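You operate a simulated robot arm through the tools that you are given. There is no shell and no other tool. Be economical: measure what you need, move in short steps, check, and stop when the job is done.

You run a simulated two-armed robot. Do the job below in one go: nothing can be reset, and whatever is moved stays where it is left.

Task
Stack the number block marked "1" from the counter under the slat wall on top of the number block that says "2". Open the right sink drawer, fetch the beige clay weight from the floor of the right sink drawer and set it on the mosaic tile on the top of the packing bench, then shut the drawer. Put one of the clay beakers from the top of the packing bench on the near half of the near table. Take the blue foam collar from the top of the packing bench and put it on the cover board. Put the stain jar marked "brown" from the top of the packing bench on the iron disc and the stain jar marked "blue" on the counter beside the splash panel. Open the crate lid. Do these in any order. Set down upright: clay weight, stain jar.

The check looks at the end state, three seconds after you hand in, the way a careful person would. Anything else that was tipped, shoved, dropped, spilled or broken makes it a failure. A push-on lid holds only when it is set on centred and level and pressed home; a screw cap is set on level and turned clockwise until tight.

Robot
Two 7-joint arms with two-finger parallel grippers on one trunk, on a base that drives. Base frame: it is fixed to the floor where the robot stands at the start and does not move with it; the origin is under the middle of the robot, x ahead of it, y to its left, z up; the surface under the hand at the start is at about z = 88. Units: cm, degrees, N and s.
The left shoulder is at the start at [11, 16.9, 141.3], the right one opposite. With the tool pointing down near the work surface each hand reaches from about 44 to 76 cm from the robot's upright axis, wherever it stands, measured 20 degrees to its own side. Places, roughly: clay beaker (7x7x7 cm) [-150, 390, 90]; clay weight [75, 125, 75]; counter beside the splash panel [80, 30, 90]; cover board (16x16x1 cm) [-200, 370, 90]; crate lid [-330, 390, 80]; foam collar [-175, 375, 100]; iron disc (9x9x3 cm) [-190, 390, 90]; mosaic tile (8x8x2 cm) [-70, 370, 90]; near half of the near table [-340, 90, 100]; number block [75, -50, 100]; right sink drawer [70, 110, 70]; stain jar [-250, 375, 100]. Payload 1.57 kg a hand.
Tool frame (each hand has its own): the origin (TCP) lies between the finger pads and is the grasp point; the fingertips stand 3 cm ahead of it; z points along the fingers, y is the line along which they close. The gripper opens to 8 cm. The fingers are 1.7 cm wide and 1.2 cm thick; the gripper's body (4 by 8.2 cm) begins 8 cm behind the TCP.
Orientation is told as [roll, pitch, yaw] about the base's x, y, z axes, in that order, counted from this pose: with the fingers straight down and closing along the base's y, the tool's x points along the base's -x, its y along +y and its z along -z.

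Tools
- The arms move only by the tool drive_tool. It takes "left_targets", "right_targets" or both (then of equal length, played together; a hand with none holds still); each is a list of rows, each an object of numbers (a shift or turn left out is 0, a gripper value left out holds the last): "ax", "ay", "az": the turn, a rotation vector about the base's x, y, z in degrees; "dx", "dy", "dz": the shift along the base's x, y, z in cm; "jaw": the finger opening in cm, from 0 to 8. In form: [{"ax": .., "ay": .., "az": .., "dx": .., "dy": .., "dz": .., "jaw": ..}, ...]. A call has 1 to 20 rows; each row shifts and turns the commanded pose from where the row before left it. A row lasts 0.2 s, in which the tool goes at most 5 cm and 8.6 degrees; a call with a longer step from one row to the next is refused whole, and so is a gripper value outside its range. Where a pose cannot be reached the arm comes as near as it can. A force on the tool above 40 N (or 10 N above the force at the start of the call, whichever is more), or a blocked arm, ends the call early, and 0.2 s more pass. The fingers move at their own pace (about 7.2 cm/s each) and stop on an object; they squeeze with about 30 N. The grip force told is the motor's: it shows also when the fingers shut on nothing. Time passes only in rows, and 0.2 s behind the last, so rows that do not move let the fingers close. It gives the time, the measured TCP pose, the force on the tool (base axes), the opening and the grip force at its end, in the units of the frame above (readings bear some noise), with the torque about the TCP (base axes, N m) and any sound that the robot's microphone picked up.
- Cameras (640 x 400 px; columns grow to the right, rows downward): "scene" is now at [15.91, 0.51, 159.62]; the picture's right is [0.08, -1.00, 0.00], its down [-0.75, -0.06, -0.66] and it looks along [0.65, 0.05, -0.75] (base axes); focal length 214 px, centre (320, 200). "left" rides on the left gripper at [7.2, 0.7, -12.2] in its tool frame; the picture's right is [-0.09, 1.00, 0.00], its down [-0.84, -0.08, -0.54] and it looks along [-0.54, -0.05, 0.84] (tool axes); focal length 238 px, centre (320, 200). "right" rides on the right gripper at [7.2, -0.7, -12.2] in its tool frame; the picture's right is [0.09, 1.00, 0.00], its down [-0.84, 0.08, -0.54] and it looks along [-0.54, 0.05, 0.84] (tool axes); focal length 238 px, centre (320, 200). There is no depth. A picture from a camera that has moved, and an enlarged one, comes with that camera's place and axes in the base frame and with its lens.
- get_image(camera): a new picture of that camera. No time passes.
- lift_body(by): slides the trunk up (or, below 0, down) by that many cm; the arms and the scene camera ride with it, the base frame stays. It gives what a move gives, with no picture.
- roll_base(legs): drives the robot by 1 to 6 legs, each [ahead, left, turn to the left] in cm, cm and degrees, along the robot's own axes; the way and the turn of a leg run together, so that a leg with both is an arc; at most 150 cm and 180 degrees a leg. The arms and the cameras ride along, it lands a little off, and it stops where it bumps. It gives what a move gives.
- head_to(pan, tilt): turns the head with the scene camera to pan (to the left, within 86 degrees either way) and tilt (down, from -29 to 69), counted from straight ahead of the robot. It gives what a move gives.
- close_up(camera, box): a new picture of the part [left, top, right, bottom] of that camera's present view, enlarged. No time passes.
- finish_job(): hands the job in; it is judged then, once.

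Go step by step. Nothing tells you exact positions but the pictures and the camera data: compare them with the known pose of the tool, close in by small moves and look again before you grip or let go. The budget is 217 turns and 220 pictures, counting those below and the enlarged ones. Unless the task says otherwise, let go and move clear before handing in, and close with one line.

The tools are called after "Emit:" as name(argument=value, ...) on one line, values as JSON. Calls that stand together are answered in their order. drive_tool: Moves the arms, as the interface text tells. Its arguments: {"type":"object","properties":{"left_targets":{"type":"array","items":{"type":"object","properties":{"ax":{"type":"number"},"ay":{"type":"number"},"az":{"type":"number"},"dx":{"type":"number"},"dy":{"type":"number"},"dz":{"type":"number"},"jaw":{"type":"number"}}}},"right_targets":{"type":"array","items":{"type":"object","properties":{"ax":{"type":"number"},"ay":{"type":"number"},"az":{"type":"number"},"dx":{"type":"number"},"dy":{"type":"number"},"dz":{"type":"number"},"jaw":{"type":"number"}}}}},"required":[]} The other tools are called the same way: lift_body (by) slides the trunk up or down; roll_base (legs) drives the base; head_to (pan, tilt) turns the head that bears the scene camera; get_image (camera) takes a picture; close_up (camera, box) takes an enlarged picture of a part of a camera's view; finish_job () hands the job in.

At the start:

```text
time_s: 0.0
left_ee_pos: [59.51, 39.26, 114.99]
left_ee_rot: [0.0, 0.1, -0.1]
left_force: [-0.1, 0.2, 0.2]
left_ft_torque: [-0.01, 0.01, -0.02]
left_width: 7.99
left_finger_force: 0.0
right_ee_pos: [69.26, -18.5, 106.99]
right_ee_rot: [0.0, 0.1, -0.1]
right_force: [-0.3, 0.4, -0.5]
right_ft_torque: [0.0, -0.01, -0.01]
right_width: 8.0
right_finger_force: 0.0
trunk travel left (down, up): [-72.7, 16.3]
robot x, y, heading: [0.18, 0.22, -0.0]
head pan, tilt: [4.7, 48.9]
```

scene: 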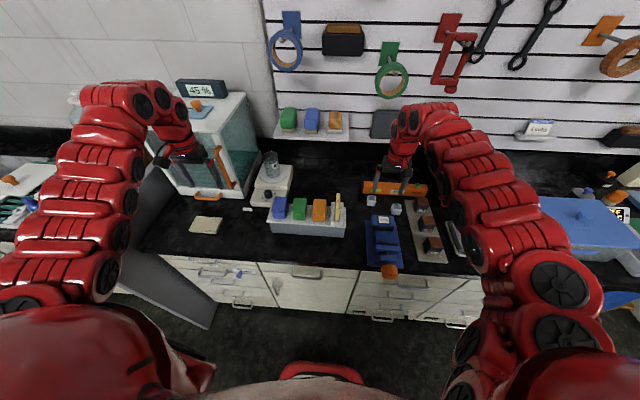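
right: 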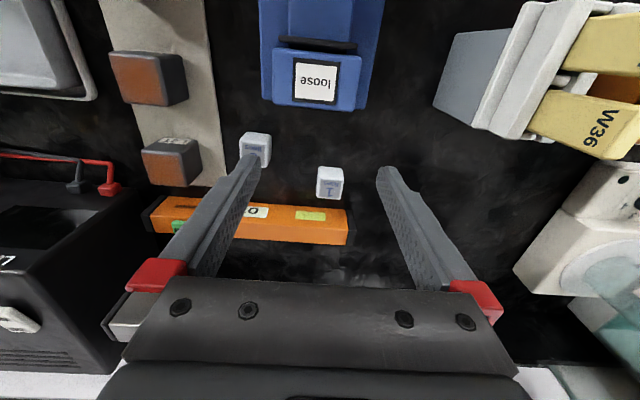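
left: 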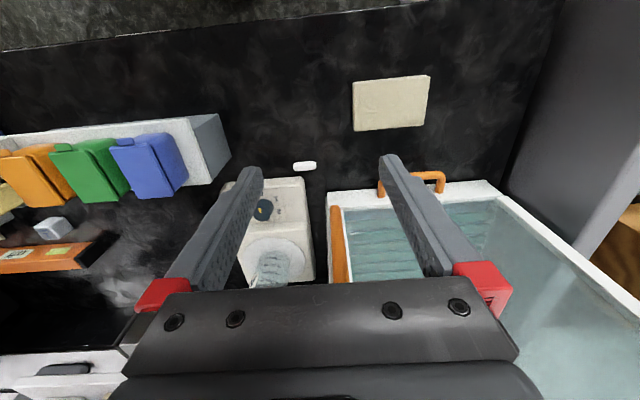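

I see two small white cubes near the right hand; one reads "1". I look closer at them first.

Emit:
close_up(camera="right", box=[200, 100, 400, 225])

Emit:
close_up(camera="scene", box=[340, 160, 480, 260])

```text
3.20 times, centred on (300, 162) of right
camera zoom: at [62.01, -19.14, 119.22], right [-0.09, 1.0, 0.0], down [0.84, 0.08, 0.54], along [0.54, 0.05, -0.84], focal length 763 px, centre (384, 320)
```

zoom: 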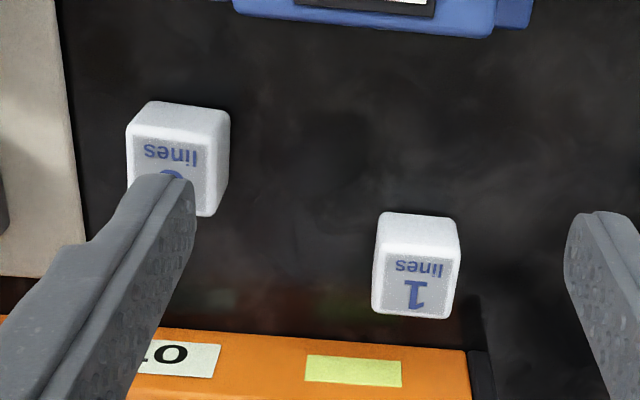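

```text
4.00 times, centred on (410, 210) of scene
camera zoom: at [15.91, 0.51, 159.62], right [0.08, -1.0, 0.0], down [-0.75, -0.06, -0.66], along [0.65, 0.05, -0.75], focal length 858 px, centre (-40, 160)
```

zoom: 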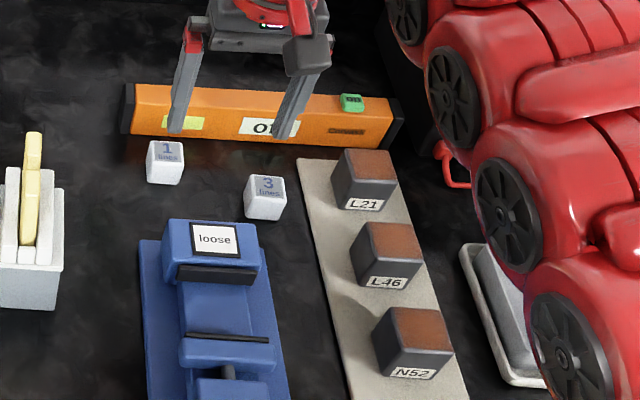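

The cubes near the hand are "1" and "3"; "2" must be farther right. I pan to look.

Emit:
head_to(pan=-40, tilt=45)

Emit:
get_image(camera="scene")

```text
time_s: 1.1
left_ee_pos: [59.31, 39.21, 114.98]
left_ee_rot: [0.0, 0.0, 0.1]
left_force: [0.0, -0.2, -0.7]
left_ft_torque: [0.03, 0.0, 0.0]
left_width: 7.99
left_finger_force: 0.1
right_ee_pos: [69.21, -18.54, 107.1]
right_ee_rot: [0.0, -0.1, 0.0]
right_force: [-0.3, 0.2, 0.3]
right_ft_torque: [0.01, 0.01, 0.0]
right_width: 7.98
right_finger_force: 0.1
trunk travel left (down, up): [-72.7, 16.3]
robot x, y, heading: [-0.16, 0.02, 0.2]
head pan, tilt: [-40.0, 45.0]
```

```text
214 pictures are left
camera scene: at [14.38, -5.35, 160.17], right [-0.64, -0.77, 0.0], down [-0.54, 0.45, -0.71], along [0.54, -0.45, -0.71], focal length 214 px, centre (320, 200)
```

scene: 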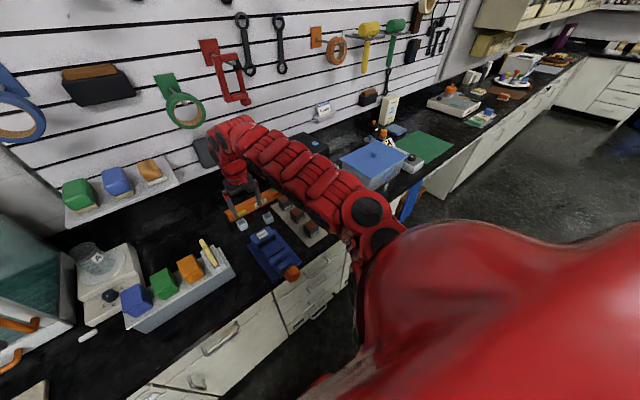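

Emit:
close_up(camera="scene", box=[290, 80, 490, 205])

Emit:
get_image(camera="right")

```text
3.20 times, centred on (390, 142) of scene
camera zoom: at [14.38, -5.35, 160.17], right [-0.64, -0.77, 0.0], down [-0.54, 0.45, -0.71], along [0.54, -0.45, -0.71], focal length 686 px, centre (96, 384)
```

zoom: 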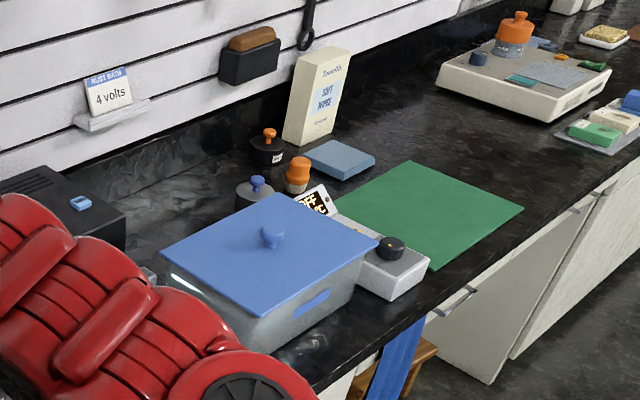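

```text
212 pictures are left
camera right: at [62.01, -19.14, 119.22], right [-0.09, 1.0, 0.0], down [0.84, 0.08, 0.54], along [0.54, 0.05, -0.84], focal length 238 px, centre (320, 200)
```

right: 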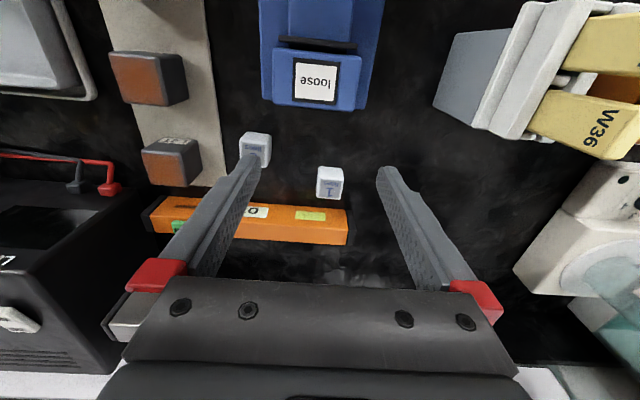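

A light cube may hide behind the arm near [82,-74]. I raise the right hand and move it right to look.

Emit:
drive_tool(right_targets=[{"dz": 5}, {"dz": 5}, {"dz": 3, "dy": -4}, {"dy": -5}, {"dy": -5}, {"dy": -5}, {"dy": -5}, {"dy": -5}, {"dy": -4, "dx": -2}])

Emit:
get_image(camera="right")

Emit:
get_image(camera="scene")

```text
time_s: 3.1
left_ee_pos: [59.29, 38.94, 114.99]
left_ee_rot: [0.2, 0.0, -0.1]
left_force: [0.3, 0.7, -0.3]
left_ft_torque: [0.04, 0.0, 0.05]
left_width: 8.0
left_finger_force: 0.0
right_ee_pos: [63.94, -43.65, 116.88]
right_ee_rot: [0.2, 0.0, -0.1]
right_force: [-0.1, -0.9, -1.4]
right_ft_torque: [0.01, 0.01, -0.01]
right_width: 7.99
right_finger_force: 0.2
right hand out of reach, approached as far as the arm can: row 3, 4, 5, 6, 7, 8
trunk travel left (down, up): [-72.7, 16.3]
robot x, y, heading: [-0.13, -0.27, 0.1]
head pan, tilt: [-40.0, 45.0]
```

```text
211 pictures are left
camera right: at [56.75, -44.26, 129.02], right [-0.09, 1.0, 0.0], down [0.84, 0.08, 0.54], along [0.54, 0.05, -0.84], focal length 238 px, centre (320, 200)
```

right: 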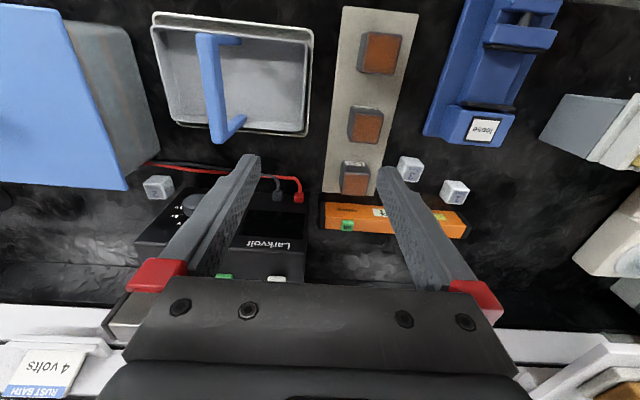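

```text
210 pictures are left
camera scene: at [14.24, -5.8, 160.17], right [-0.64, -0.77, 0.0], down [-0.54, 0.46, -0.71], along [0.54, -0.45, -0.71], focal length 214 px, centre (320, 200)
```

scene: 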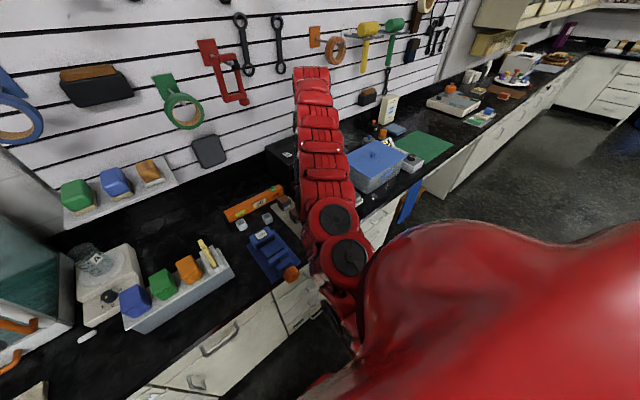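

Emit:
close_up(camera="right", box=[110, 150, 206, 210])

Emit:
close_up(camera="right", box=[390, 140, 486, 200])

```text
6.67 times, centred on (158, 180) of right
camera zoom: at [56.75, -44.26, 129.02], right [-0.09, 1.0, 0.0], down [0.84, 0.08, 0.54], along [0.54, 0.05, -0.84], focal length 1589 px, centre (1400, 333)
```

zoom: 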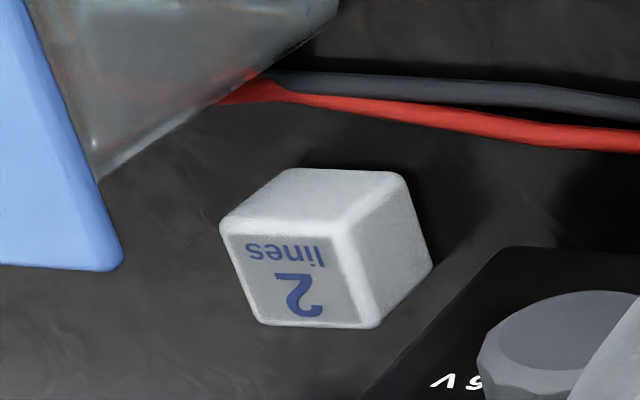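

```text
6.67 times, centred on (438, 170) of right
camera zoom: at [56.75, -44.26, 129.02], right [-0.09, 1.0, 0.0], down [0.84, 0.08, 0.54], along [0.54, 0.05, -0.84], focal length 1589 px, centre (-467, 400)
```

zoom: 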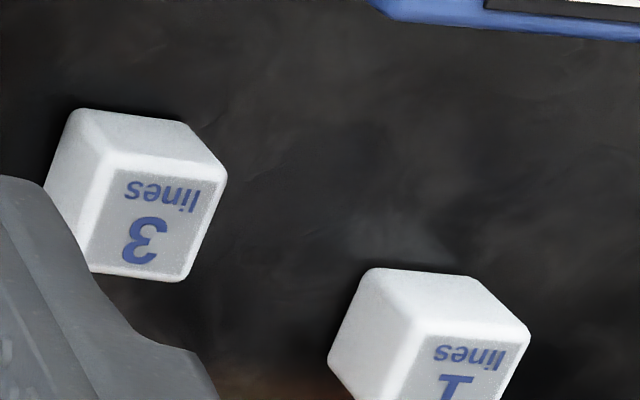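

Block "2" is at about [81,-72], block "1" at [78,-16.4], top about 91. I tuck the left hand up and drive ahead to bring "1" into reach.

Emit:
drive_tool(left_targets=[{"dz": 4, "dx": -2}, {"dz": 4, "dx": -2}, {"dz": 4, "dx": -2}, {"dz": 2, "dx": -3}, {"dx": -2}], right_targets=[{"dx": 0, "dy": 3}, {"dx": 0, "dy": 5}, {"dy": 5}, {"dy": 5}, {"dy": 5}])

Emit:
roll_base(legs=[[9, 0, 0]])

Emit:
get_image(camera="right")

```text
time_s: 4.3
left_ee_pos: [55.92, 41.41, 114.57]
left_ee_rot: [-0.3, 0.1, -0.1]
left_force: [-0.3, 0.9, -0.4]
left_ft_torque: [-0.01, -0.03, 0.01]
left_width: 8.01
left_finger_force: 0.1
left hand out of reach, approached as far as the arm can: row 1, 2, 3, 4, 5
right_ee_pos: [64.5, -20.33, 115.87]
right_ee_rot: [-0.2, -0.2, 0.0]
right_force: [0.5, 0.4, 0.0]
right_ft_torque: [-0.03, 0.04, 0.0]
right_width: 7.99
right_finger_force: 0.0
right hand out of reach, approached as far as the arm can: row 3, 4
trunk travel left (down, up): [-72.7, 16.3]
robot x, y, heading: [-0.01, -0.14, -0.1]
head pan, tilt: [-40.0, 45.0]
```

```text
time_s: 5.4
left_ee_pos: [64.87, 41.35, 114.54]
left_ee_rot: [0.0, 0.1, 0.0]
left_force: [-0.2, 0.2, 0.3]
left_ft_torque: [0.01, 0.01, 0.02]
left_width: 8.01
left_finger_force: 0.0
right_ee_pos: [73.48, -20.29, 115.89]
right_ee_rot: [-0.2, -0.2, 0.0]
right_force: [0.1, -0.1, 0.1]
right_ft_torque: [0.0, -0.03, 0.02]
right_width: 8.01
right_finger_force: 0.1
trunk travel left (down, up): [-72.7, 16.3]
robot x, y, heading: [8.91, -0.26, -0.3]
head pan, tilt: [-40.0, 45.0]
```

```text
207 pictures are left
camera right: at [66.25, -20.98, 128.03], right [-0.09, 1.0, 0.0], down [0.84, 0.08, 0.54], along [0.54, 0.05, -0.84], focal length 238 px, centre (320, 200)
```

right: 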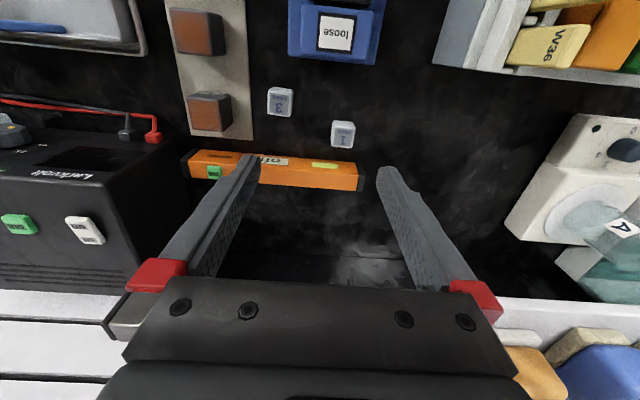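

Emit:
drive_tool(right_targets=[{"dx": 2.3, "dy": 2, "dz": -3}, {"dx": 2.3, "dy": 2, "dz": -3}, {"dz": -4}, {"dz": -4}, {"dz": -3}, {}])

Emit:
get_image(camera="right")

```text
time_s: 6.8
left_ee_pos: [64.87, 41.44, 114.69]
left_ee_rot: [-0.1, 0.2, 0.0]
left_force: [0.2, 0.1, 0.8]
left_ft_torque: [-0.01, -0.02, 0.01]
left_width: 7.99
left_finger_force: 0.1
right_ee_pos: [78.22, -16.42, 98.94]
right_ee_rot: [0.0, -0.1, 0.0]
right_force: [-0.3, -0.5, -0.8]
right_ft_torque: [0.01, 0.0, 0.04]
right_width: 8.02
right_finger_force: 0.2
trunk travel left (down, up): [-72.7, 16.3]
robot x, y, heading: [9.17, -0.11, 0.1]
head pan, tilt: [-40.0, 45.0]
```

```text
206 pictures are left
camera right: at [70.89, -16.95, 111.07], right [-0.09, 1.0, 0.0], down [0.83, 0.08, 0.55], along [0.54, 0.05, -0.84], focal length 238 px, centre (320, 200)
```

right: 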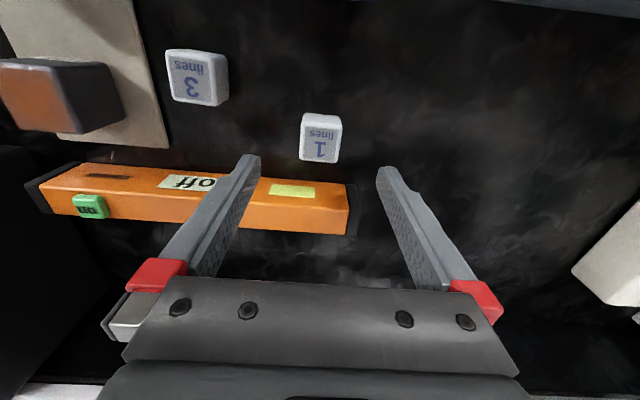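

Emit:
drive_tool(right_targets=[{"dz": -3.5, "dx": -0.3}, {"dz": -3.5}, {}, {"jaw": 2}, {"jaw": 2}, {"jaw": 2}])

Emit:
get_image(camera="right")

```text
time_s: 8.2
left_ee_pos: [65.01, 41.31, 114.58]
left_ee_rot: [0.0, 0.0, 0.1]
left_force: [0.4, -0.3, -0.7]
left_ft_torque: [0.03, 0.0, 0.0]
left_width: 7.99
left_finger_force: 0.0
right_ee_pos: [77.77, -16.4, 91.94]
right_ee_rot: [-0.1, -0.1, 0.1]
right_force: [0.4, -0.6, -1.0]
right_ft_torque: [0.01, 0.0, -0.02]
right_width: 3.38
right_finger_force: 29.7
trunk travel left (down, up): [-72.7, 16.3]
robot x, y, heading: [8.57, 0.35, 0.0]
head pan, tilt: [-40.0, 45.0]
```

```text
205 pictures are left
camera right: at [70.58, -16.99, 104.1], right [-0.09, 1.0, 0.0], down [0.84, 0.08, 0.54], along [0.54, 0.05, -0.84], focal length 238 px, centre (320, 200)
```

right: 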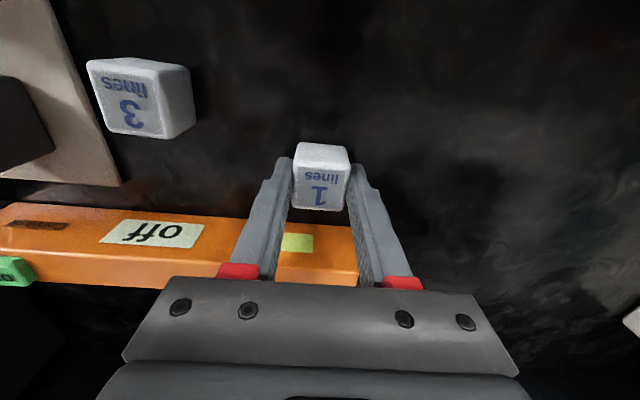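

Gripped. I lift, raise the trunk, and drive right toward block "2".

Emit:
drive_tool(right_targets=[{"dz": 5}, {"dz": 5}, {"dz": 5, "dx": -2}, {"dz": 3, "dx": -3}])

Emit:
lift_body(by=14)

Emit:
roll_base(legs=[[0, -50, 0]])

Emit:
get_image(camera="right")

Emit:
get_image(camera="scene")

```text
refused: row 3 steps farther than a row can; nothing moved
```

```text
time_s: 9.9
left_ee_pos: [64.83, 41.3, 128.57]
left_ee_rot: [-0.1, 0.1, -0.1]
left_force: [0.0, 0.2, 0.1]
left_ft_torque: [0.02, 0.05, -0.01]
left_width: 8.0
left_finger_force: 0.0
right_ee_pos: [77.84, -16.31, 105.91]
right_ee_rot: [-0.1, -0.1, -0.1]
right_force: [1.0, 1.3, -0.9]
right_ft_torque: [-0.03, -0.01, 0.03]
right_width: 3.37
right_finger_force: 29.8
trunk travel left (down, up): [-86.7, 2.3]
robot x, y, heading: [8.89, 0.19, -0.2]
head pan, tilt: [-40.0, 45.0]
```

```text
time_s: 12.8
left_ee_pos: [64.94, -7.89, 128.5]
left_ee_rot: [-0.1, 0.1, 0.3]
left_force: [0.8, 0.5, 0.5]
left_ft_torque: [0.01, -0.01, -0.01]
left_width: 7.95
left_finger_force: 0.1
right_ee_pos: [77.98, -65.69, 105.95]
right_ee_rot: [-0.2, -0.1, 0.2]
right_force: [1.0, 0.7, -0.5]
right_ft_torque: [-0.02, -0.02, 0.02]
right_width: 3.42
right_finger_force: 30.0
trunk travel left (down, up): [-86.7, 2.3]
robot x, y, heading: [9.28, -49.71, 0.2]
head pan, tilt: [-40.0, 45.0]
```

```text
204 pictures are left
camera right: at [70.8, -66.25, 118.11], right [-0.1, 1.0, 0.0], down [0.84, 0.08, 0.54], along [0.54, 0.05, -0.84], focal length 238 px, centre (320, 200)
```

right: 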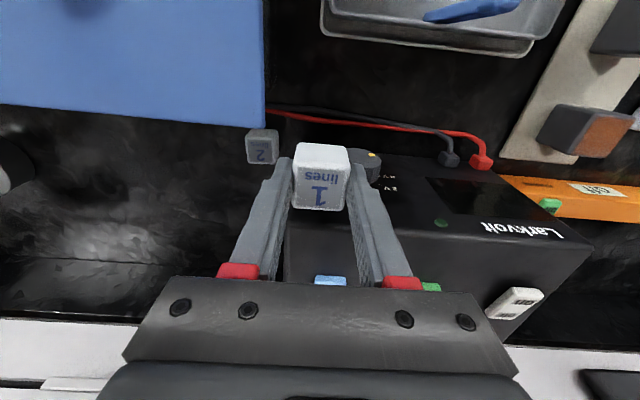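

```text
203 pictures are left
camera scene: at [23.48, -54.8, 174.17], right [-0.64, -0.77, 0.0], down [-0.54, 0.45, -0.71], along [0.54, -0.45, -0.71], focal length 214 px, centre (320, 200)
```

scene: 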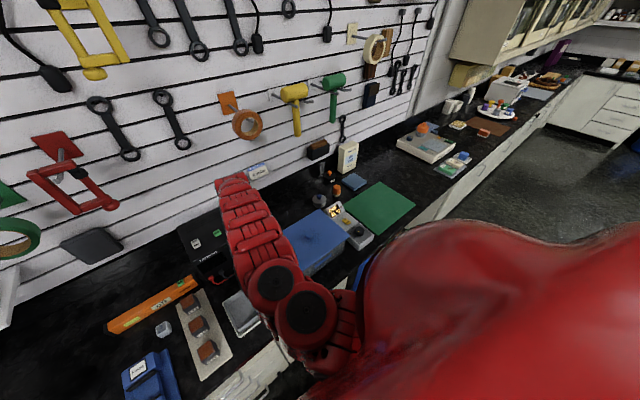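

Emit:
close_up(camera="right", box=[220, 90, 412, 210])

```text
3.33 times, centred on (316, 150) of right
camera zoom: at [70.8, -66.25, 118.11], right [-0.1, 1.0, 0.0], down [0.84, 0.08, 0.54], along [0.54, 0.05, -0.84], focal length 794 px, centre (333, 367)
```

zoom: 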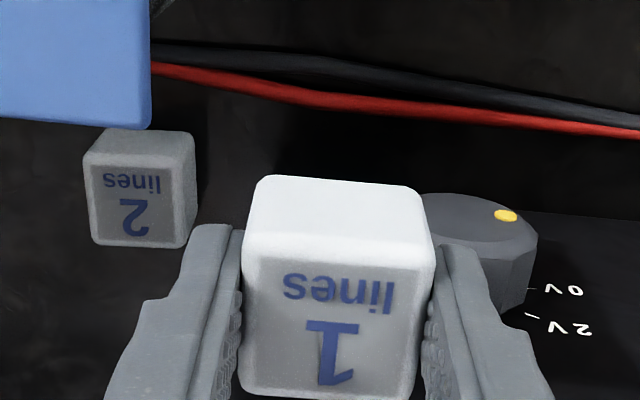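

Emit:
drive_tool(right_targets=[{"dx": 2, "dy": -3.2}, {"dx": 2, "dy": -3.2}, {}])

Emit:
get_image(camera="right")

```text
time_s: 13.6
left_ee_pos: [64.94, -8.02, 128.51]
left_ee_rot: [-0.2, 0.2, 0.3]
left_force: [-0.2, 0.0, 0.3]
left_ft_torque: [-0.01, 0.0, 0.01]
left_width: 7.99
left_finger_force: 0.1
right_ee_pos: [81.16, -70.69, 106.04]
right_ee_rot: [-0.2, -0.3, 0.2]
right_force: [4.7, -6.5, -1.5]
right_ft_torque: [-0.13, -0.04, -0.17]
right_width: 3.37
right_finger_force: 29.8
right hand out of reach, approached as far as the arm can: row 2
trunk travel left (down, up): [-86.7, 2.3]
robot x, y, heading: [9.26, -49.68, 0.3]
head pan, tilt: [-40.0, 45.0]
```

```text
201 pictures are left
camera right: at [73.91, -71.28, 118.06], right [-0.1, 1.0, 0.0], down [0.83, 0.08, 0.55], along [0.54, 0.05, -0.84], focal length 238 px, centre (320, 200)
```

right: 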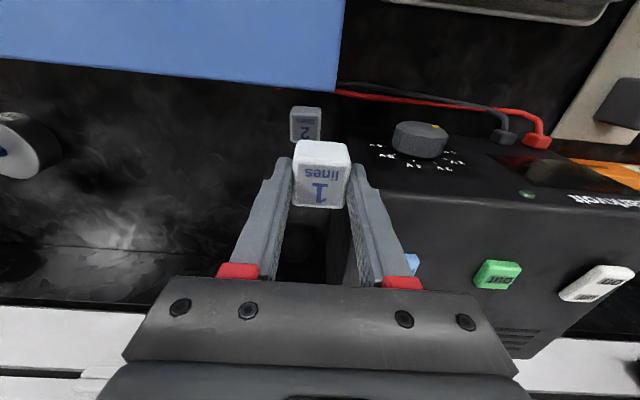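

Emit:
roll_base(legs=[[3, -1.7, 0]])

Emit:
get_image(camera="right")

```text
time_s: 14.5
left_ee_pos: [67.02, -9.34, 128.84]
left_ee_rot: [-0.2, -0.2, 0.4]
left_force: [-0.1, 0.1, 0.3]
left_ft_torque: [-0.05, -0.04, 0.01]
left_width: 8.04
left_finger_force: 0.1
right_ee_pos: [83.45, -71.92, 106.34]
right_ee_rot: [-0.1, -0.4, 0.4]
right_force: [-0.3, 0.5, 0.2]
right_ft_torque: [-0.02, -0.05, -0.01]
right_width: 3.39
right_finger_force: 30.3
trunk travel left (down, up): [-86.7, 2.3]
robot x, y, heading: [11.72, -51.32, 0.1]
head pan, tilt: [-40.0, 45.0]
```

```text
200 pictures are left
camera right: at [76.17, -72.54, 118.49], right [-0.1, 1.0, -0.01], down [0.83, 0.09, 0.55], along [0.55, 0.05, -0.84], focal length 238 px, centre (320, 200)
```

right: 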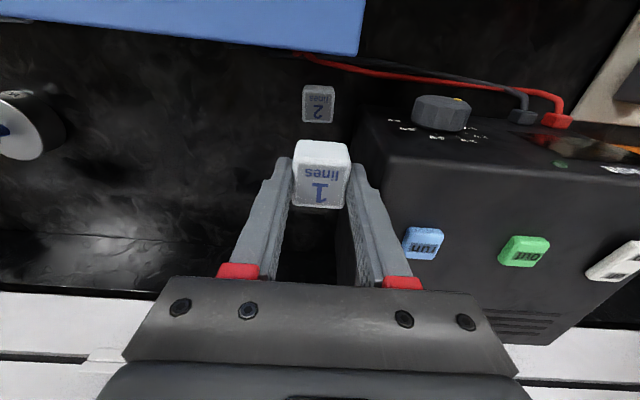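

Emit:
drive_tool(right_targets=[{"dx": -1.4, "dy": -0.4}, {"dz": -3}, {"dz": -3}, {"dz": -2.8}, {}])

Emit:
get_image(camera="right")

```text
time_s: 15.7
left_ee_pos: [67.74, -9.53, 128.73]
left_ee_rot: [-0.3, 0.1, 0.5]
left_force: [0.0, 0.2, 0.1]
left_ft_torque: [0.01, 0.0, 0.01]
left_width: 8.0
left_finger_force: 0.1
right_ee_pos: [81.37, -71.35, 97.55]
right_ee_rot: [-0.1, -0.1, 0.3]
right_force: [0.1, -0.3, -0.7]
right_ft_torque: [0.01, 0.0, 0.0]
right_width: 3.36
right_finger_force: 30.6
right hand out of reach, approached as far as the arm can: row 4
trunk travel left (down, up): [-86.7, 2.3]
robot x, y, heading: [11.79, -51.06, 0.2]
head pan, tilt: [-40.0, 45.0]
```

```text
199 pictures are left
camera right: at [74.05, -72.03, 109.7], right [-0.1, 1.0, 0.0], down [0.83, 0.08, 0.54], along [0.54, 0.05, -0.84], focal length 238 px, centre (320, 200)
```

right: 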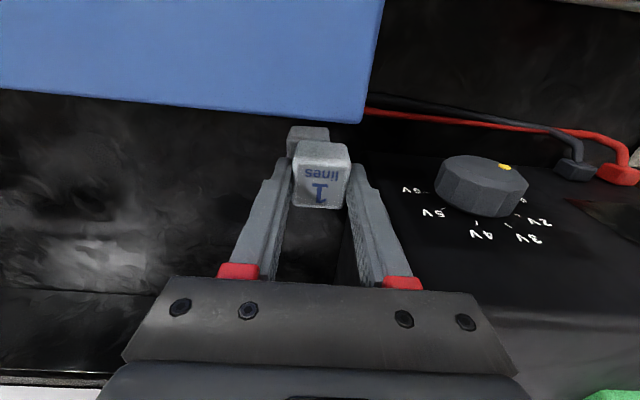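

Emit:
drive_tool(right_targets=[{"dz": 4}, {"dz": 4}, {"dz": 3}])

Emit:
lift_body(by=-10)

Emit:
get_image(camera="right")

```text
time_s: 16.5
left_ee_pos: [67.72, -9.69, 128.74]
left_ee_rot: [0.0, 0.1, 0.4]
left_force: [0.0, -0.6, -0.2]
left_ft_torque: [0.0, 0.0, 0.0]
left_width: 8.0
left_finger_force: 0.2
right_ee_pos: [81.51, -71.61, 108.78]
right_ee_rot: [-0.2, -0.2, 0.3]
right_force: [0.6, 0.1, -0.3]
right_ft_torque: [0.01, -0.01, 0.02]
right_width: 3.38
right_finger_force: 30.1
trunk travel left (down, up): [-86.7, 2.3]
robot x, y, heading: [12.24, -51.34, 0.4]
head pan, tilt: [-40.0, 45.0]
```

```text
time_s: 17.8
left_ee_pos: [67.73, -9.58, 118.63]
left_ee_rot: [0.0, 0.2, 0.5]
left_force: [-0.1, 0.1, -0.7]
left_ft_torque: [0.03, -0.01, 0.03]
left_width: 8.02
left_finger_force: 0.1
right_ee_pos: [81.48, -71.4, 98.71]
right_ee_rot: [-0.1, -0.2, 0.4]
right_force: [-0.3, 0.0, -0.9]
right_ft_torque: [-0.02, 0.0, -0.02]
right_width: 3.38
right_finger_force: 29.7
trunk travel left (down, up): [-76.7, 12.3]
robot x, y, heading: [12.28, -51.4, 0.3]
head pan, tilt: [-40.0, 45.0]
```

```text
198 pictures are left
camera right: at [74.21, -72.16, 110.79], right [-0.1, 1.0, 0.0], down [0.83, 0.08, 0.54], along [0.54, 0.05, -0.84], focal length 238 px, centre (320, 200)
```

right: 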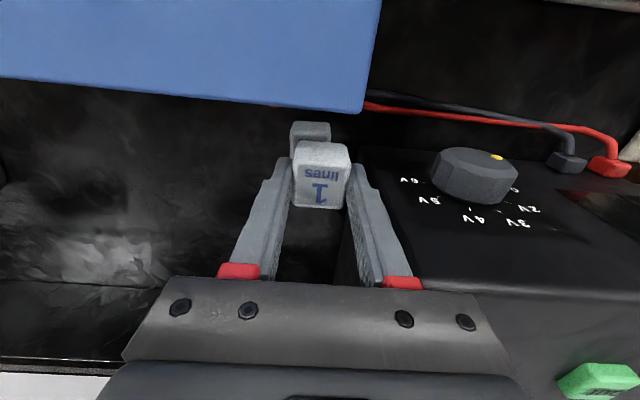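

Emit:
drive_tool(right_targets=[{"dx": 0.55, "dy": -0.9}, {"dz": -1.2}, {"dz": -1}, {}])

Emit:
close_up(camera="right", box=[220, 90, 412, 210])

```text
time_s: 18.8
left_ee_pos: [67.73, -9.72, 118.76]
left_ee_rot: [-0.2, 0.1, 0.4]
left_force: [0.6, -0.5, -0.5]
left_ft_torque: [0.01, -0.02, 0.0]
left_width: 8.01
left_finger_force: 0.0
right_ee_pos: [82.04, -72.4, 96.43]
right_ee_rot: [-0.1, -0.1, 0.4]
right_force: [-0.9, -0.7, -0.1]
right_ft_torque: [-0.02, 0.0, -0.02]
right_width: 3.37
right_finger_force: 30.0
trunk travel left (down, up): [-76.7, 12.3]
robot x, y, heading: [11.81, -51.31, 0.1]
head pan, tilt: [-40.0, 45.0]
```

```text
3.33 times, centred on (316, 150) of right
camera zoom: at [74.76, -73.04, 108.56], right [-0.1, 1.0, 0.0], down [0.83, 0.08, 0.54], along [0.54, 0.05, -0.84], focal length 794 px, centre (333, 367)
```

zoom: 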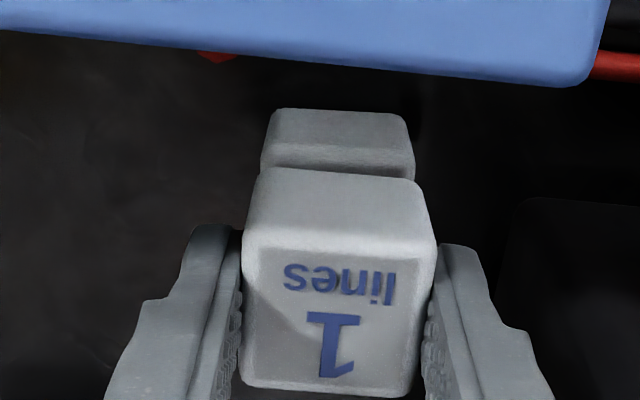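

Emit:
drive_tool(right_targets=[{"dz": -0.5}, {"dz": -0.3}, {"dz": -0.2}, {}])

Emit:
close_up(camera="right", box=[220, 90, 412, 210])

```text
time_s: 19.8
left_ee_pos: [67.71, -9.59, 118.65]
left_ee_rot: [-0.1, 0.1, 0.4]
left_force: [0.1, 0.3, -0.1]
left_ft_torque: [0.04, -0.02, -0.01]
left_width: 8.02
left_finger_force: 0.0
right_ee_pos: [81.92, -72.39, 95.3]
right_ee_rot: [-0.1, -0.1, 0.3]
right_force: [0.0, -1.0, 3.1]
right_ft_torque: [0.02, 0.03, -0.02]
right_width: 3.36
right_finger_force: 29.8
trunk travel left (down, up): [-76.7, 12.3]
robot x, y, heading: [11.76, -51.12, 0.2]
head pan, tilt: [-40.0, 45.0]
```

```text
3.33 times, centred on (316, 150) of right
camera zoom: at [74.74, -73.05, 107.59], right [-0.1, 1.0, 0.0], down [0.83, 0.08, 0.54], along [0.54, 0.05, -0.84], focal length 794 px, centre (333, 367)
```

zoom: 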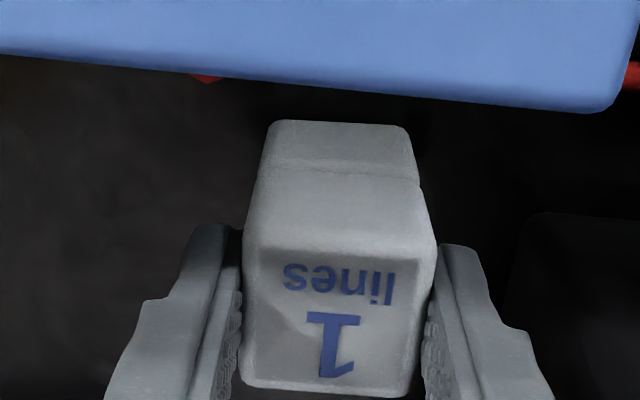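

Contact (3 N up) and well aligned. I release with a small opening and rise.

Emit:
drive_tool(right_targets=[{"jaw": 4.2}, {"jaw": 4.2}, {"dz": 2}, {"dz": 3}, {"dz": 4}, {"dz": 4}])

Emit:
get_image(camera="right")

```text
time_s: 21.2
left_ee_pos: [67.6, -9.64, 118.76]
left_ee_rot: [-0.1, 0.0, 0.4]
left_force: [-0.1, -0.3, -0.1]
left_ft_torque: [-0.02, -0.02, 0.0]
left_width: 8.0
left_finger_force: 0.0
right_ee_pos: [81.79, -72.53, 108.57]
right_ee_rot: [0.0, -0.2, 0.2]
right_force: [-0.6, 0.0, 0.2]
right_ft_torque: [0.04, -0.04, 0.03]
right_width: 4.2
right_finger_force: 0.1
trunk travel left (down, up): [-76.7, 12.3]
robot x, y, heading: [12.17, -51.08, 0.4]
head pan, tilt: [-40.0, 45.0]
```

```text
195 pictures are left
camera right: at [74.54, -73.13, 120.7], right [-0.1, 1.0, 0.0], down [0.84, 0.08, 0.54], along [0.54, 0.05, -0.84], focal length 238 px, centre (320, 200)
```

right: 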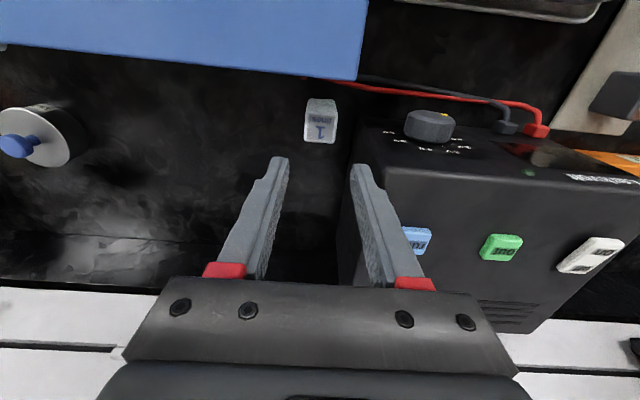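

Stacked well. I back off and drive left toward the sink drawers, then look.

Emit:
roll_base(legs=[[-40, 0, 0], [0, 130, 0]])

Emit:
head_to(pan=20, tilt=40)

Emit:
get_image(camera="scene")

```text
time_s: 29.8
left_ee_pos: [27.11, 120.91, 118.7]
left_ee_rot: [-0.2, 0.0, 0.6]
left_force: [-0.2, 0.3, 0.3]
left_ft_torque: [0.02, 0.0, 0.01]
left_width: 8.01
left_finger_force: 0.0
right_ee_pos: [41.61, 58.17, 108.48]
right_ee_rot: [-0.1, -0.1, 0.6]
right_force: [-0.6, 0.7, 0.8]
right_ft_torque: [-0.01, 0.01, 0.02]
right_width: 4.21
right_finger_force: 0.0
trunk travel left (down, up): [-76.7, 12.3]
robot x, y, heading: [-28.35, 79.11, 0.5]
head pan, tilt: [-40.0, 45.0]
```

```text
time_s: 31.1
left_ee_pos: [26.97, 120.93, 118.63]
left_ee_rot: [-0.1, 0.1, 0.6]
left_force: [0.5, 0.5, -0.3]
left_ft_torque: [0.03, 0.02, -0.02]
left_width: 8.03
left_finger_force: 0.1
right_ee_pos: [41.59, 58.22, 108.56]
right_ee_rot: [-0.1, -0.3, 0.6]
right_force: [0.5, -1.0, 0.2]
right_ft_torque: [0.0, 0.01, 0.03]
right_width: 4.19
right_finger_force: 0.1
trunk travel left (down, up): [-76.7, 12.3]
robot x, y, heading: [-28.49, 78.73, 0.6]
head pan, tilt: [20.0, 40.0]
```

```text
194 pictures are left
camera scene: at [-12.34, 81.9, 164.9], right [0.35, -0.94, 0.0], down [-0.6, -0.23, -0.77], along [0.72, 0.27, -0.64], focal length 214 px, centre (320, 200)
```

scene: 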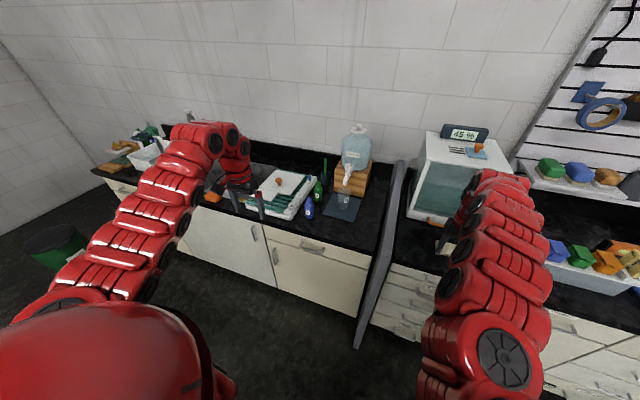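

Emit:
close_up(camera="scene", box=[240, 200, 400, 300])

Emit:
close_up(camera="scene", box=[60, 90, 260, 215])

```text
4.00 times, centred on (320, 250) of scene
camera zoom: at [-12.34, 81.9, 164.9], right [0.35, -0.94, 0.0], down [-0.6, -0.23, -0.77], along [0.72, 0.27, -0.64], focal length 858 px, centre (320, 0)
```

zoom: 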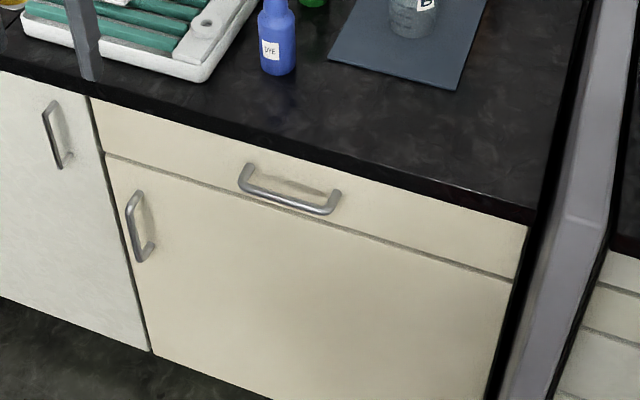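

```text
3.20 times, centred on (160, 152) of scene
camera zoom: at [-12.34, 81.9, 164.9], right [0.35, -0.94, 0.0], down [-0.6, -0.23, -0.77], along [0.72, 0.27, -0.64], focal length 686 px, centre (832, 352)
```

zoom: 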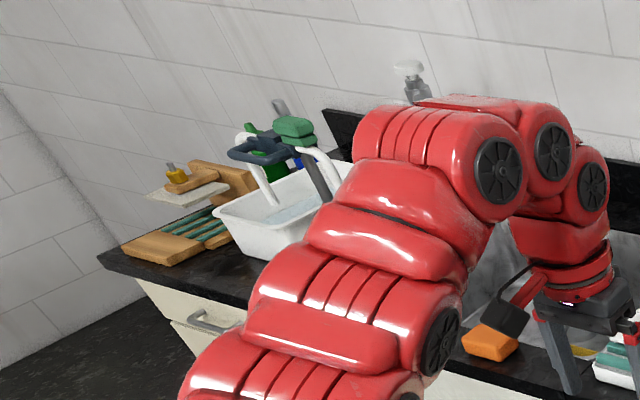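

The right sink drawer has a horizontal bar handle at roughly [46,108,82]. I set the arms: pull right hand back, turn the left hand to point forward with fingers closing vertically.

Emit:
drive_tool(right_targets=[{"dx": -4}, {"dx": -4}, {"dx": -4}, {"dx": -3}, {}, {}, {}, {}, {}, {}, {}], left_targets=[{"az": 8.5}, {"az": 8.5}, {"az": 8.5}, {"az": 8.5}, {"az": 8.5}, {"az": 8.5}, {"az": 8.5}, {"az": 8.5}, {"az": 8.5}, {"az": 8.5}, {"az": 5}])

Emit:
lift_body(by=-25)

```text
time_s: 33.5
left_ee_pos: [27.19, 120.93, 118.69]
left_ee_rot: [-0.1, 0.1, 90.8]
left_force: [-0.3, 0.6, 0.4]
left_ft_torque: [0.01, -0.02, -0.01]
left_width: 7.98
left_finger_force: 0.0
right_ee_pos: [36.18, 58.06, 108.47]
right_ee_rot: [-0.1, 0.0, 0.6]
right_force: [0.7, 1.0, -0.2]
right_ft_torque: [-0.03, -0.04, 0.0]
right_width: 4.2
right_finger_force: 0.1
right hand out of reach, approached as far as the arm can: row 2, 3, 4
trunk travel left (down, up): [-76.7, 12.3]
robot x, y, heading: [-28.27, 79.01, 0.4]
head pan, tilt: [20.0, 40.0]
```

```text
time_s: 36.1
left_ee_pos: [27.14, 120.88, 93.71]
left_ee_rot: [-0.1, 0.1, 90.6]
left_force: [-1.3, -0.7, 0.3]
left_ft_torque: [0.01, 0.04, -0.04]
left_width: 7.99
left_finger_force: 0.1
right_ee_pos: [36.29, 58.02, 83.47]
right_ee_rot: [-0.1, 0.0, 0.5]
right_force: [-0.3, 0.1, 0.3]
right_ft_torque: [0.01, 0.01, -0.02]
right_width: 4.18
right_finger_force: 0.1
trunk travel left (down, up): [-51.7, 37.3]
robot x, y, heading: [-28.49, 79.14, 0.4]
head pan, tilt: [20.0, 40.0]
```

Emit:
drive_tool(right_targets=[{"dz": -4}, {"dz": -4}, {"dz": -3, "dx": -2}, {"dx": -4}, {"dx": -4}, {"dx": -4}, {}, {}, {}, {}, {}], left_targets=[{"ay": -8.5}, {"ay": -8.5}, {"ay": -8.5}, {"ay": -8.5}, {"ay": -8.5}, {"ay": -8.5}, {"ay": -8.5}, {"ay": -8.5}, {"ay": -8.5}, {"ay": -8.5}, {"ay": -5}])

Emit:
get_image(camera="scene")

Emit:
get_image(camera="left")

```text
time_s: 38.5
left_ee_pos: [27.24, 121.02, 93.67]
left_ee_rot: [-0.1, 0.1, 90.6]
left_force: [0.3, -0.6, -0.3]
left_ft_torque: [0.02, 0.03, -0.02]
left_width: 8.02
left_finger_force: 0.2
left hand out of reach, approached as far as the arm can: row 1, 2, 3, 4, 5, 6, 7, 8, 9, 10, 11
right_ee_pos: [32.79, 57.17, 67.8]
right_ee_rot: [-0.1, 0.1, 0.5]
right_force: [0.4, 0.6, 0.1]
right_ft_torque: [-0.04, -0.03, 0.03]
right_width: 4.19
right_finger_force: 0.0
right hand out of reach, approached as far as the arm can: row 3, 4, 5, 6
trunk travel left (down, up): [-51.7, 37.3]
robot x, y, heading: [-28.35, 78.98, 0.4]
head pan, tilt: [20.0, 40.0]
```

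```text
191 pictures are left
camera scene: at [-12.36, 81.9, 139.9], right [0.35, -0.94, 0.0], down [-0.6, -0.23, -0.77], along [0.72, 0.27, -0.64], focal length 214 px, centre (320, 200)
```

scene: 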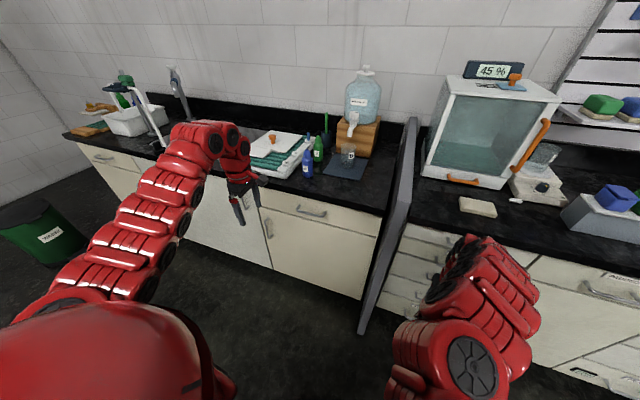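

```text
190 pictures are left
camera left: at [26.44, 113.9, 106.0], right [-1.0, 0.08, 0.0], down [0.07, 0.84, 0.54], along [0.04, 0.54, -0.84], focal length 238 px, centre (320, 200)
```

left: 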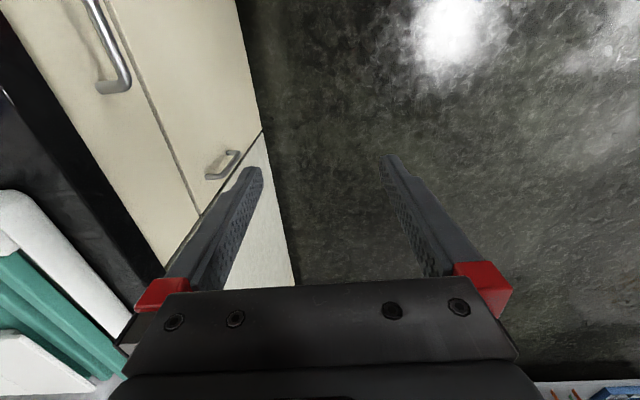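

Emit:
drive_tool(left_targets=[{"dz": -4}, {"dz": -4}, {"dz": -4, "dx": 2}, {"ay": -8.5}, {"ay": -8.5}, {"ay": -8.5}])

```text
time_s: 39.9
left_ee_pos: [31.91, 120.81, 81.67]
left_ee_rot: [-25.6, 0.5, 90.6]
left_force: [0.1, 0.0, 0.0]
left_ft_torque: [-0.01, 0.02, -0.02]
left_width: 8.0
left_finger_force: 0.0
left hand out of reach, approached as far as the arm can: row 1, 4
right_ee_pos: [32.63, 57.2, 67.95]
right_ee_rot: [-0.1, 0.1, 0.7]
right_force: [0.5, -0.1, -0.7]
right_ft_torque: [-0.02, -0.03, 0.01]
right_width: 4.2
right_finger_force: 0.0
trunk travel left (down, up): [-51.7, 37.3]
robot x, y, heading: [-28.3, 79.04, 0.8]
head pan, tilt: [20.0, 40.0]
```

Emit:
drive_tool(left_targets=[{"ay": -8.5}, {"ay": -8.5}, {"ay": -8.5}, {"ay": -8.5}, {"ay": -8.5}, {"ay": -8.5}, {"ay": -8.5}, {"ay": -5}, {}])

Emit:
get_image(camera="left")

Emit:
head_to(pan=20, tilt=50)

Emit:
get_image(camera="scene")

```text
time_s: 41.9
left_ee_pos: [32.0, 120.91, 81.75]
left_ee_rot: [-90.2, 0.5, 89.9]
left_force: [0.0, -0.3, 0.7]
left_ft_torque: [0.0, -0.01, 0.0]
left_width: 8.03
left_finger_force: 0.0
right_ee_pos: [32.54, 57.2, 67.98]
right_ee_rot: [-0.1, 0.2, 0.5]
right_force: [-0.1, -0.3, 0.0]
right_ft_torque: [-0.01, 0.05, -0.04]
right_width: 4.2
right_finger_force: 0.0
trunk travel left (down, up): [-51.7, 37.3]
robot x, y, heading: [-28.42, 78.72, 0.5]
head pan, tilt: [20.0, 40.0]
```

```text
189 pictures are left
camera left: at [19.77, 113.79, 81.19], right [0.0, 0.08, -1.0], down [-0.54, 0.84, 0.07], along [0.84, 0.54, 0.05], focal length 238 px, centre (320, 200)
```

left: 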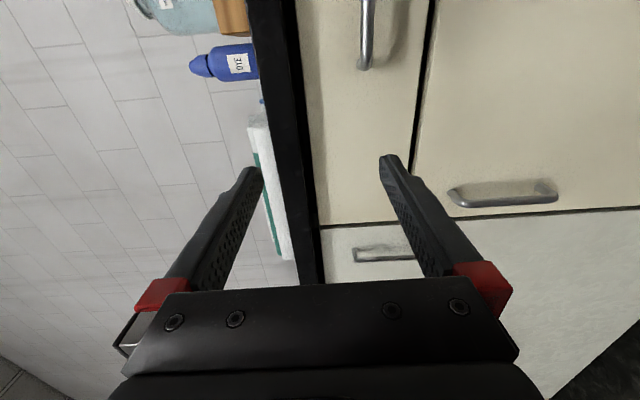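

```text
time_s: 42.6
left_ee_pos: [32.08, 120.81, 81.77]
left_ee_rot: [-90.1, 0.5, 89.8]
left_force: [-0.5, -1.0, -0.4]
left_ft_torque: [0.0, 0.03, -0.02]
left_width: 8.0
left_finger_force: 0.1
right_ee_pos: [32.58, 57.13, 67.82]
right_ee_rot: [0.0, 0.3, 0.6]
right_force: [0.1, 0.3, -0.3]
right_ft_torque: [0.01, 0.0, -0.01]
right_width: 4.22
right_finger_force: 0.0
trunk travel left (down, up): [-51.7, 37.3]
robot x, y, heading: [-28.19, 79.02, 0.5]
head pan, tilt: [20.0, 50.0]
```

```text
188 pictures are left
camera scene: at [-13.1, 81.62, 138.48], right [0.35, -0.94, 0.0], down [-0.72, -0.27, -0.64], along [0.6, 0.23, -0.77], focal length 214 px, centre (320, 200)
```

scene: 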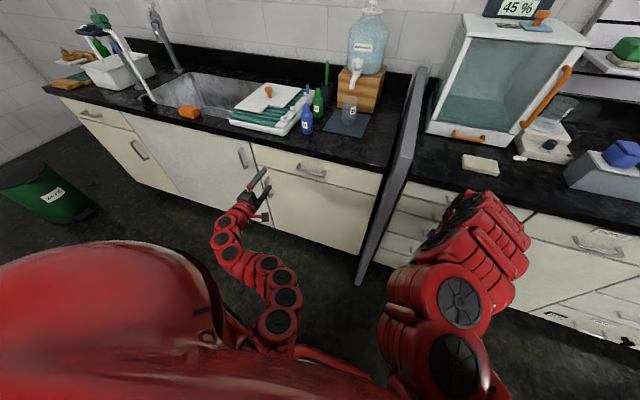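

Emit:
drive_tool(left_targets=[{"dy": -4, "dz": -1.7, "jaw": 5}, {"dy": -4, "dz": -1.7, "jaw": 5}, {"dy": -3.5, "dz": -1.7, "jaw": 5}, {}])

Emit:
get_image(camera="left")

```text
time_s: 43.6
left_ee_pos: [31.97, 109.39, 76.52]
left_ee_rot: [-90.1, 0.7, 89.9]
left_force: [-0.1, -0.5, 0.2]
left_ft_torque: [0.02, 0.03, 0.0]
left_width: 4.98
left_finger_force: 0.1
right_ee_pos: [32.73, 57.18, 67.86]
right_ee_rot: [-0.1, 0.2, 0.6]
right_force: [0.2, -0.4, 0.1]
right_ft_torque: [0.02, -0.02, 0.04]
right_width: 4.19
right_finger_force: 0.1
trunk travel left (down, up): [-51.7, 37.3]
robot x, y, heading: [-28.22, 78.89, 0.7]
head pan, tilt: [20.0, 50.0]
```

```text
187 pictures are left
camera left: at [19.71, 102.31, 76.08], right [0.0, 0.08, -1.0], down [-0.54, 0.84, 0.07], along [0.84, 0.54, 0.04], focal length 238 px, centre (320, 200)
```

left: 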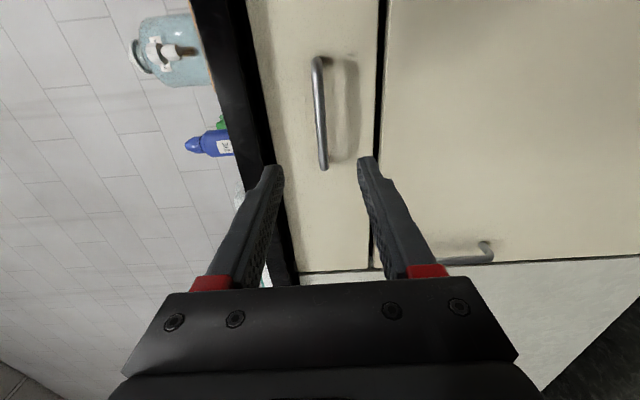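

Emit:
drive_tool(left_targets=[{"dx": 4, "dz": -0.1}, {"dx": 4}, {"dx": 3}, {}])

Emit:
get_image(camera="left")

```text
time_s: 44.6
left_ee_pos: [43.17, 109.43, 76.47]
left_ee_rot: [-90.2, 0.6, 89.9]
left_force: [-0.1, -1.0, 0.0]
left_ft_torque: [0.03, 0.04, 0.0]
left_width: 5.0
left_finger_force: 0.1
right_ee_pos: [32.59, 57.04, 67.99]
right_ee_rot: [-0.1, 0.0, 0.5]
right_force: [-0.2, -0.5, -0.6]
right_ft_torque: [0.01, 0.05, -0.01]
right_width: 4.18
right_finger_force: 0.1
trunk travel left (down, up): [-51.7, 37.3]
robot x, y, heading: [-28.77, 78.63, 0.8]
head pan, tilt: [20.0, 50.0]
```

```text
186 pictures are left
camera left: at [30.85, 102.31, 76.01], right [0.0, 0.08, -1.0], down [-0.54, 0.84, 0.07], along [0.84, 0.54, 0.04], focal length 238 px, centre (320, 200)
```

left: 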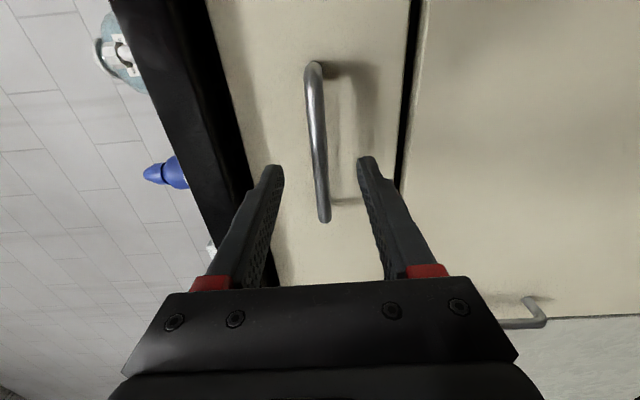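

Emit:
drive_tool(left_targets=[{"dx": 2.2}, {"dx": 2}, {}, {"jaw": 0.4}, {"jaw": 0.4}, {"jaw": 0.4}])

Emit:
get_image(camera="left")

```text
time_s: 46.0
left_ee_pos: [47.25, 109.33, 76.54]
left_ee_rot: [-90.2, 0.6, 89.9]
left_force: [1.9, -0.1, 5.6]
left_ft_torque: [0.36, -0.06, 0.01]
left_width: 1.27
left_finger_force: 29.7
right_ee_pos: [32.57, 57.12, 67.9]
right_ee_rot: [-0.1, 0.1, 0.7]
right_force: [-0.1, 0.0, 0.2]
right_ft_torque: [0.03, 0.01, 0.0]
right_width: 4.19
right_finger_force: 0.0
trunk travel left (down, up): [-51.7, 37.3]
robot x, y, heading: [-28.33, 79.23, 0.5]
head pan, tilt: [20.0, 50.0]
```

```text
185 pictures are left
camera left: at [35.01, 102.27, 76.0], right [0.0, 0.08, -1.0], down [-0.54, 0.84, 0.07], along [0.84, 0.54, 0.05], focal length 238 px, centre (320, 200)
```

left: 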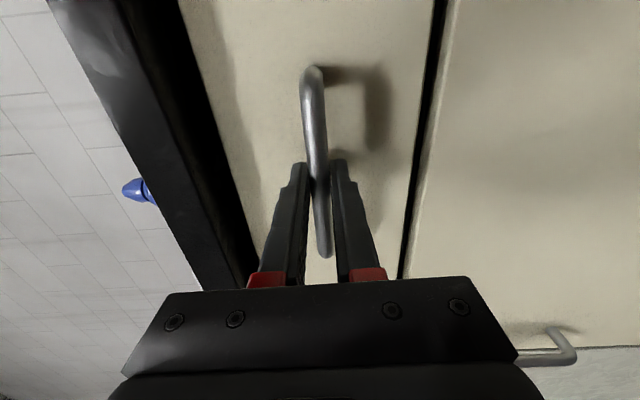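

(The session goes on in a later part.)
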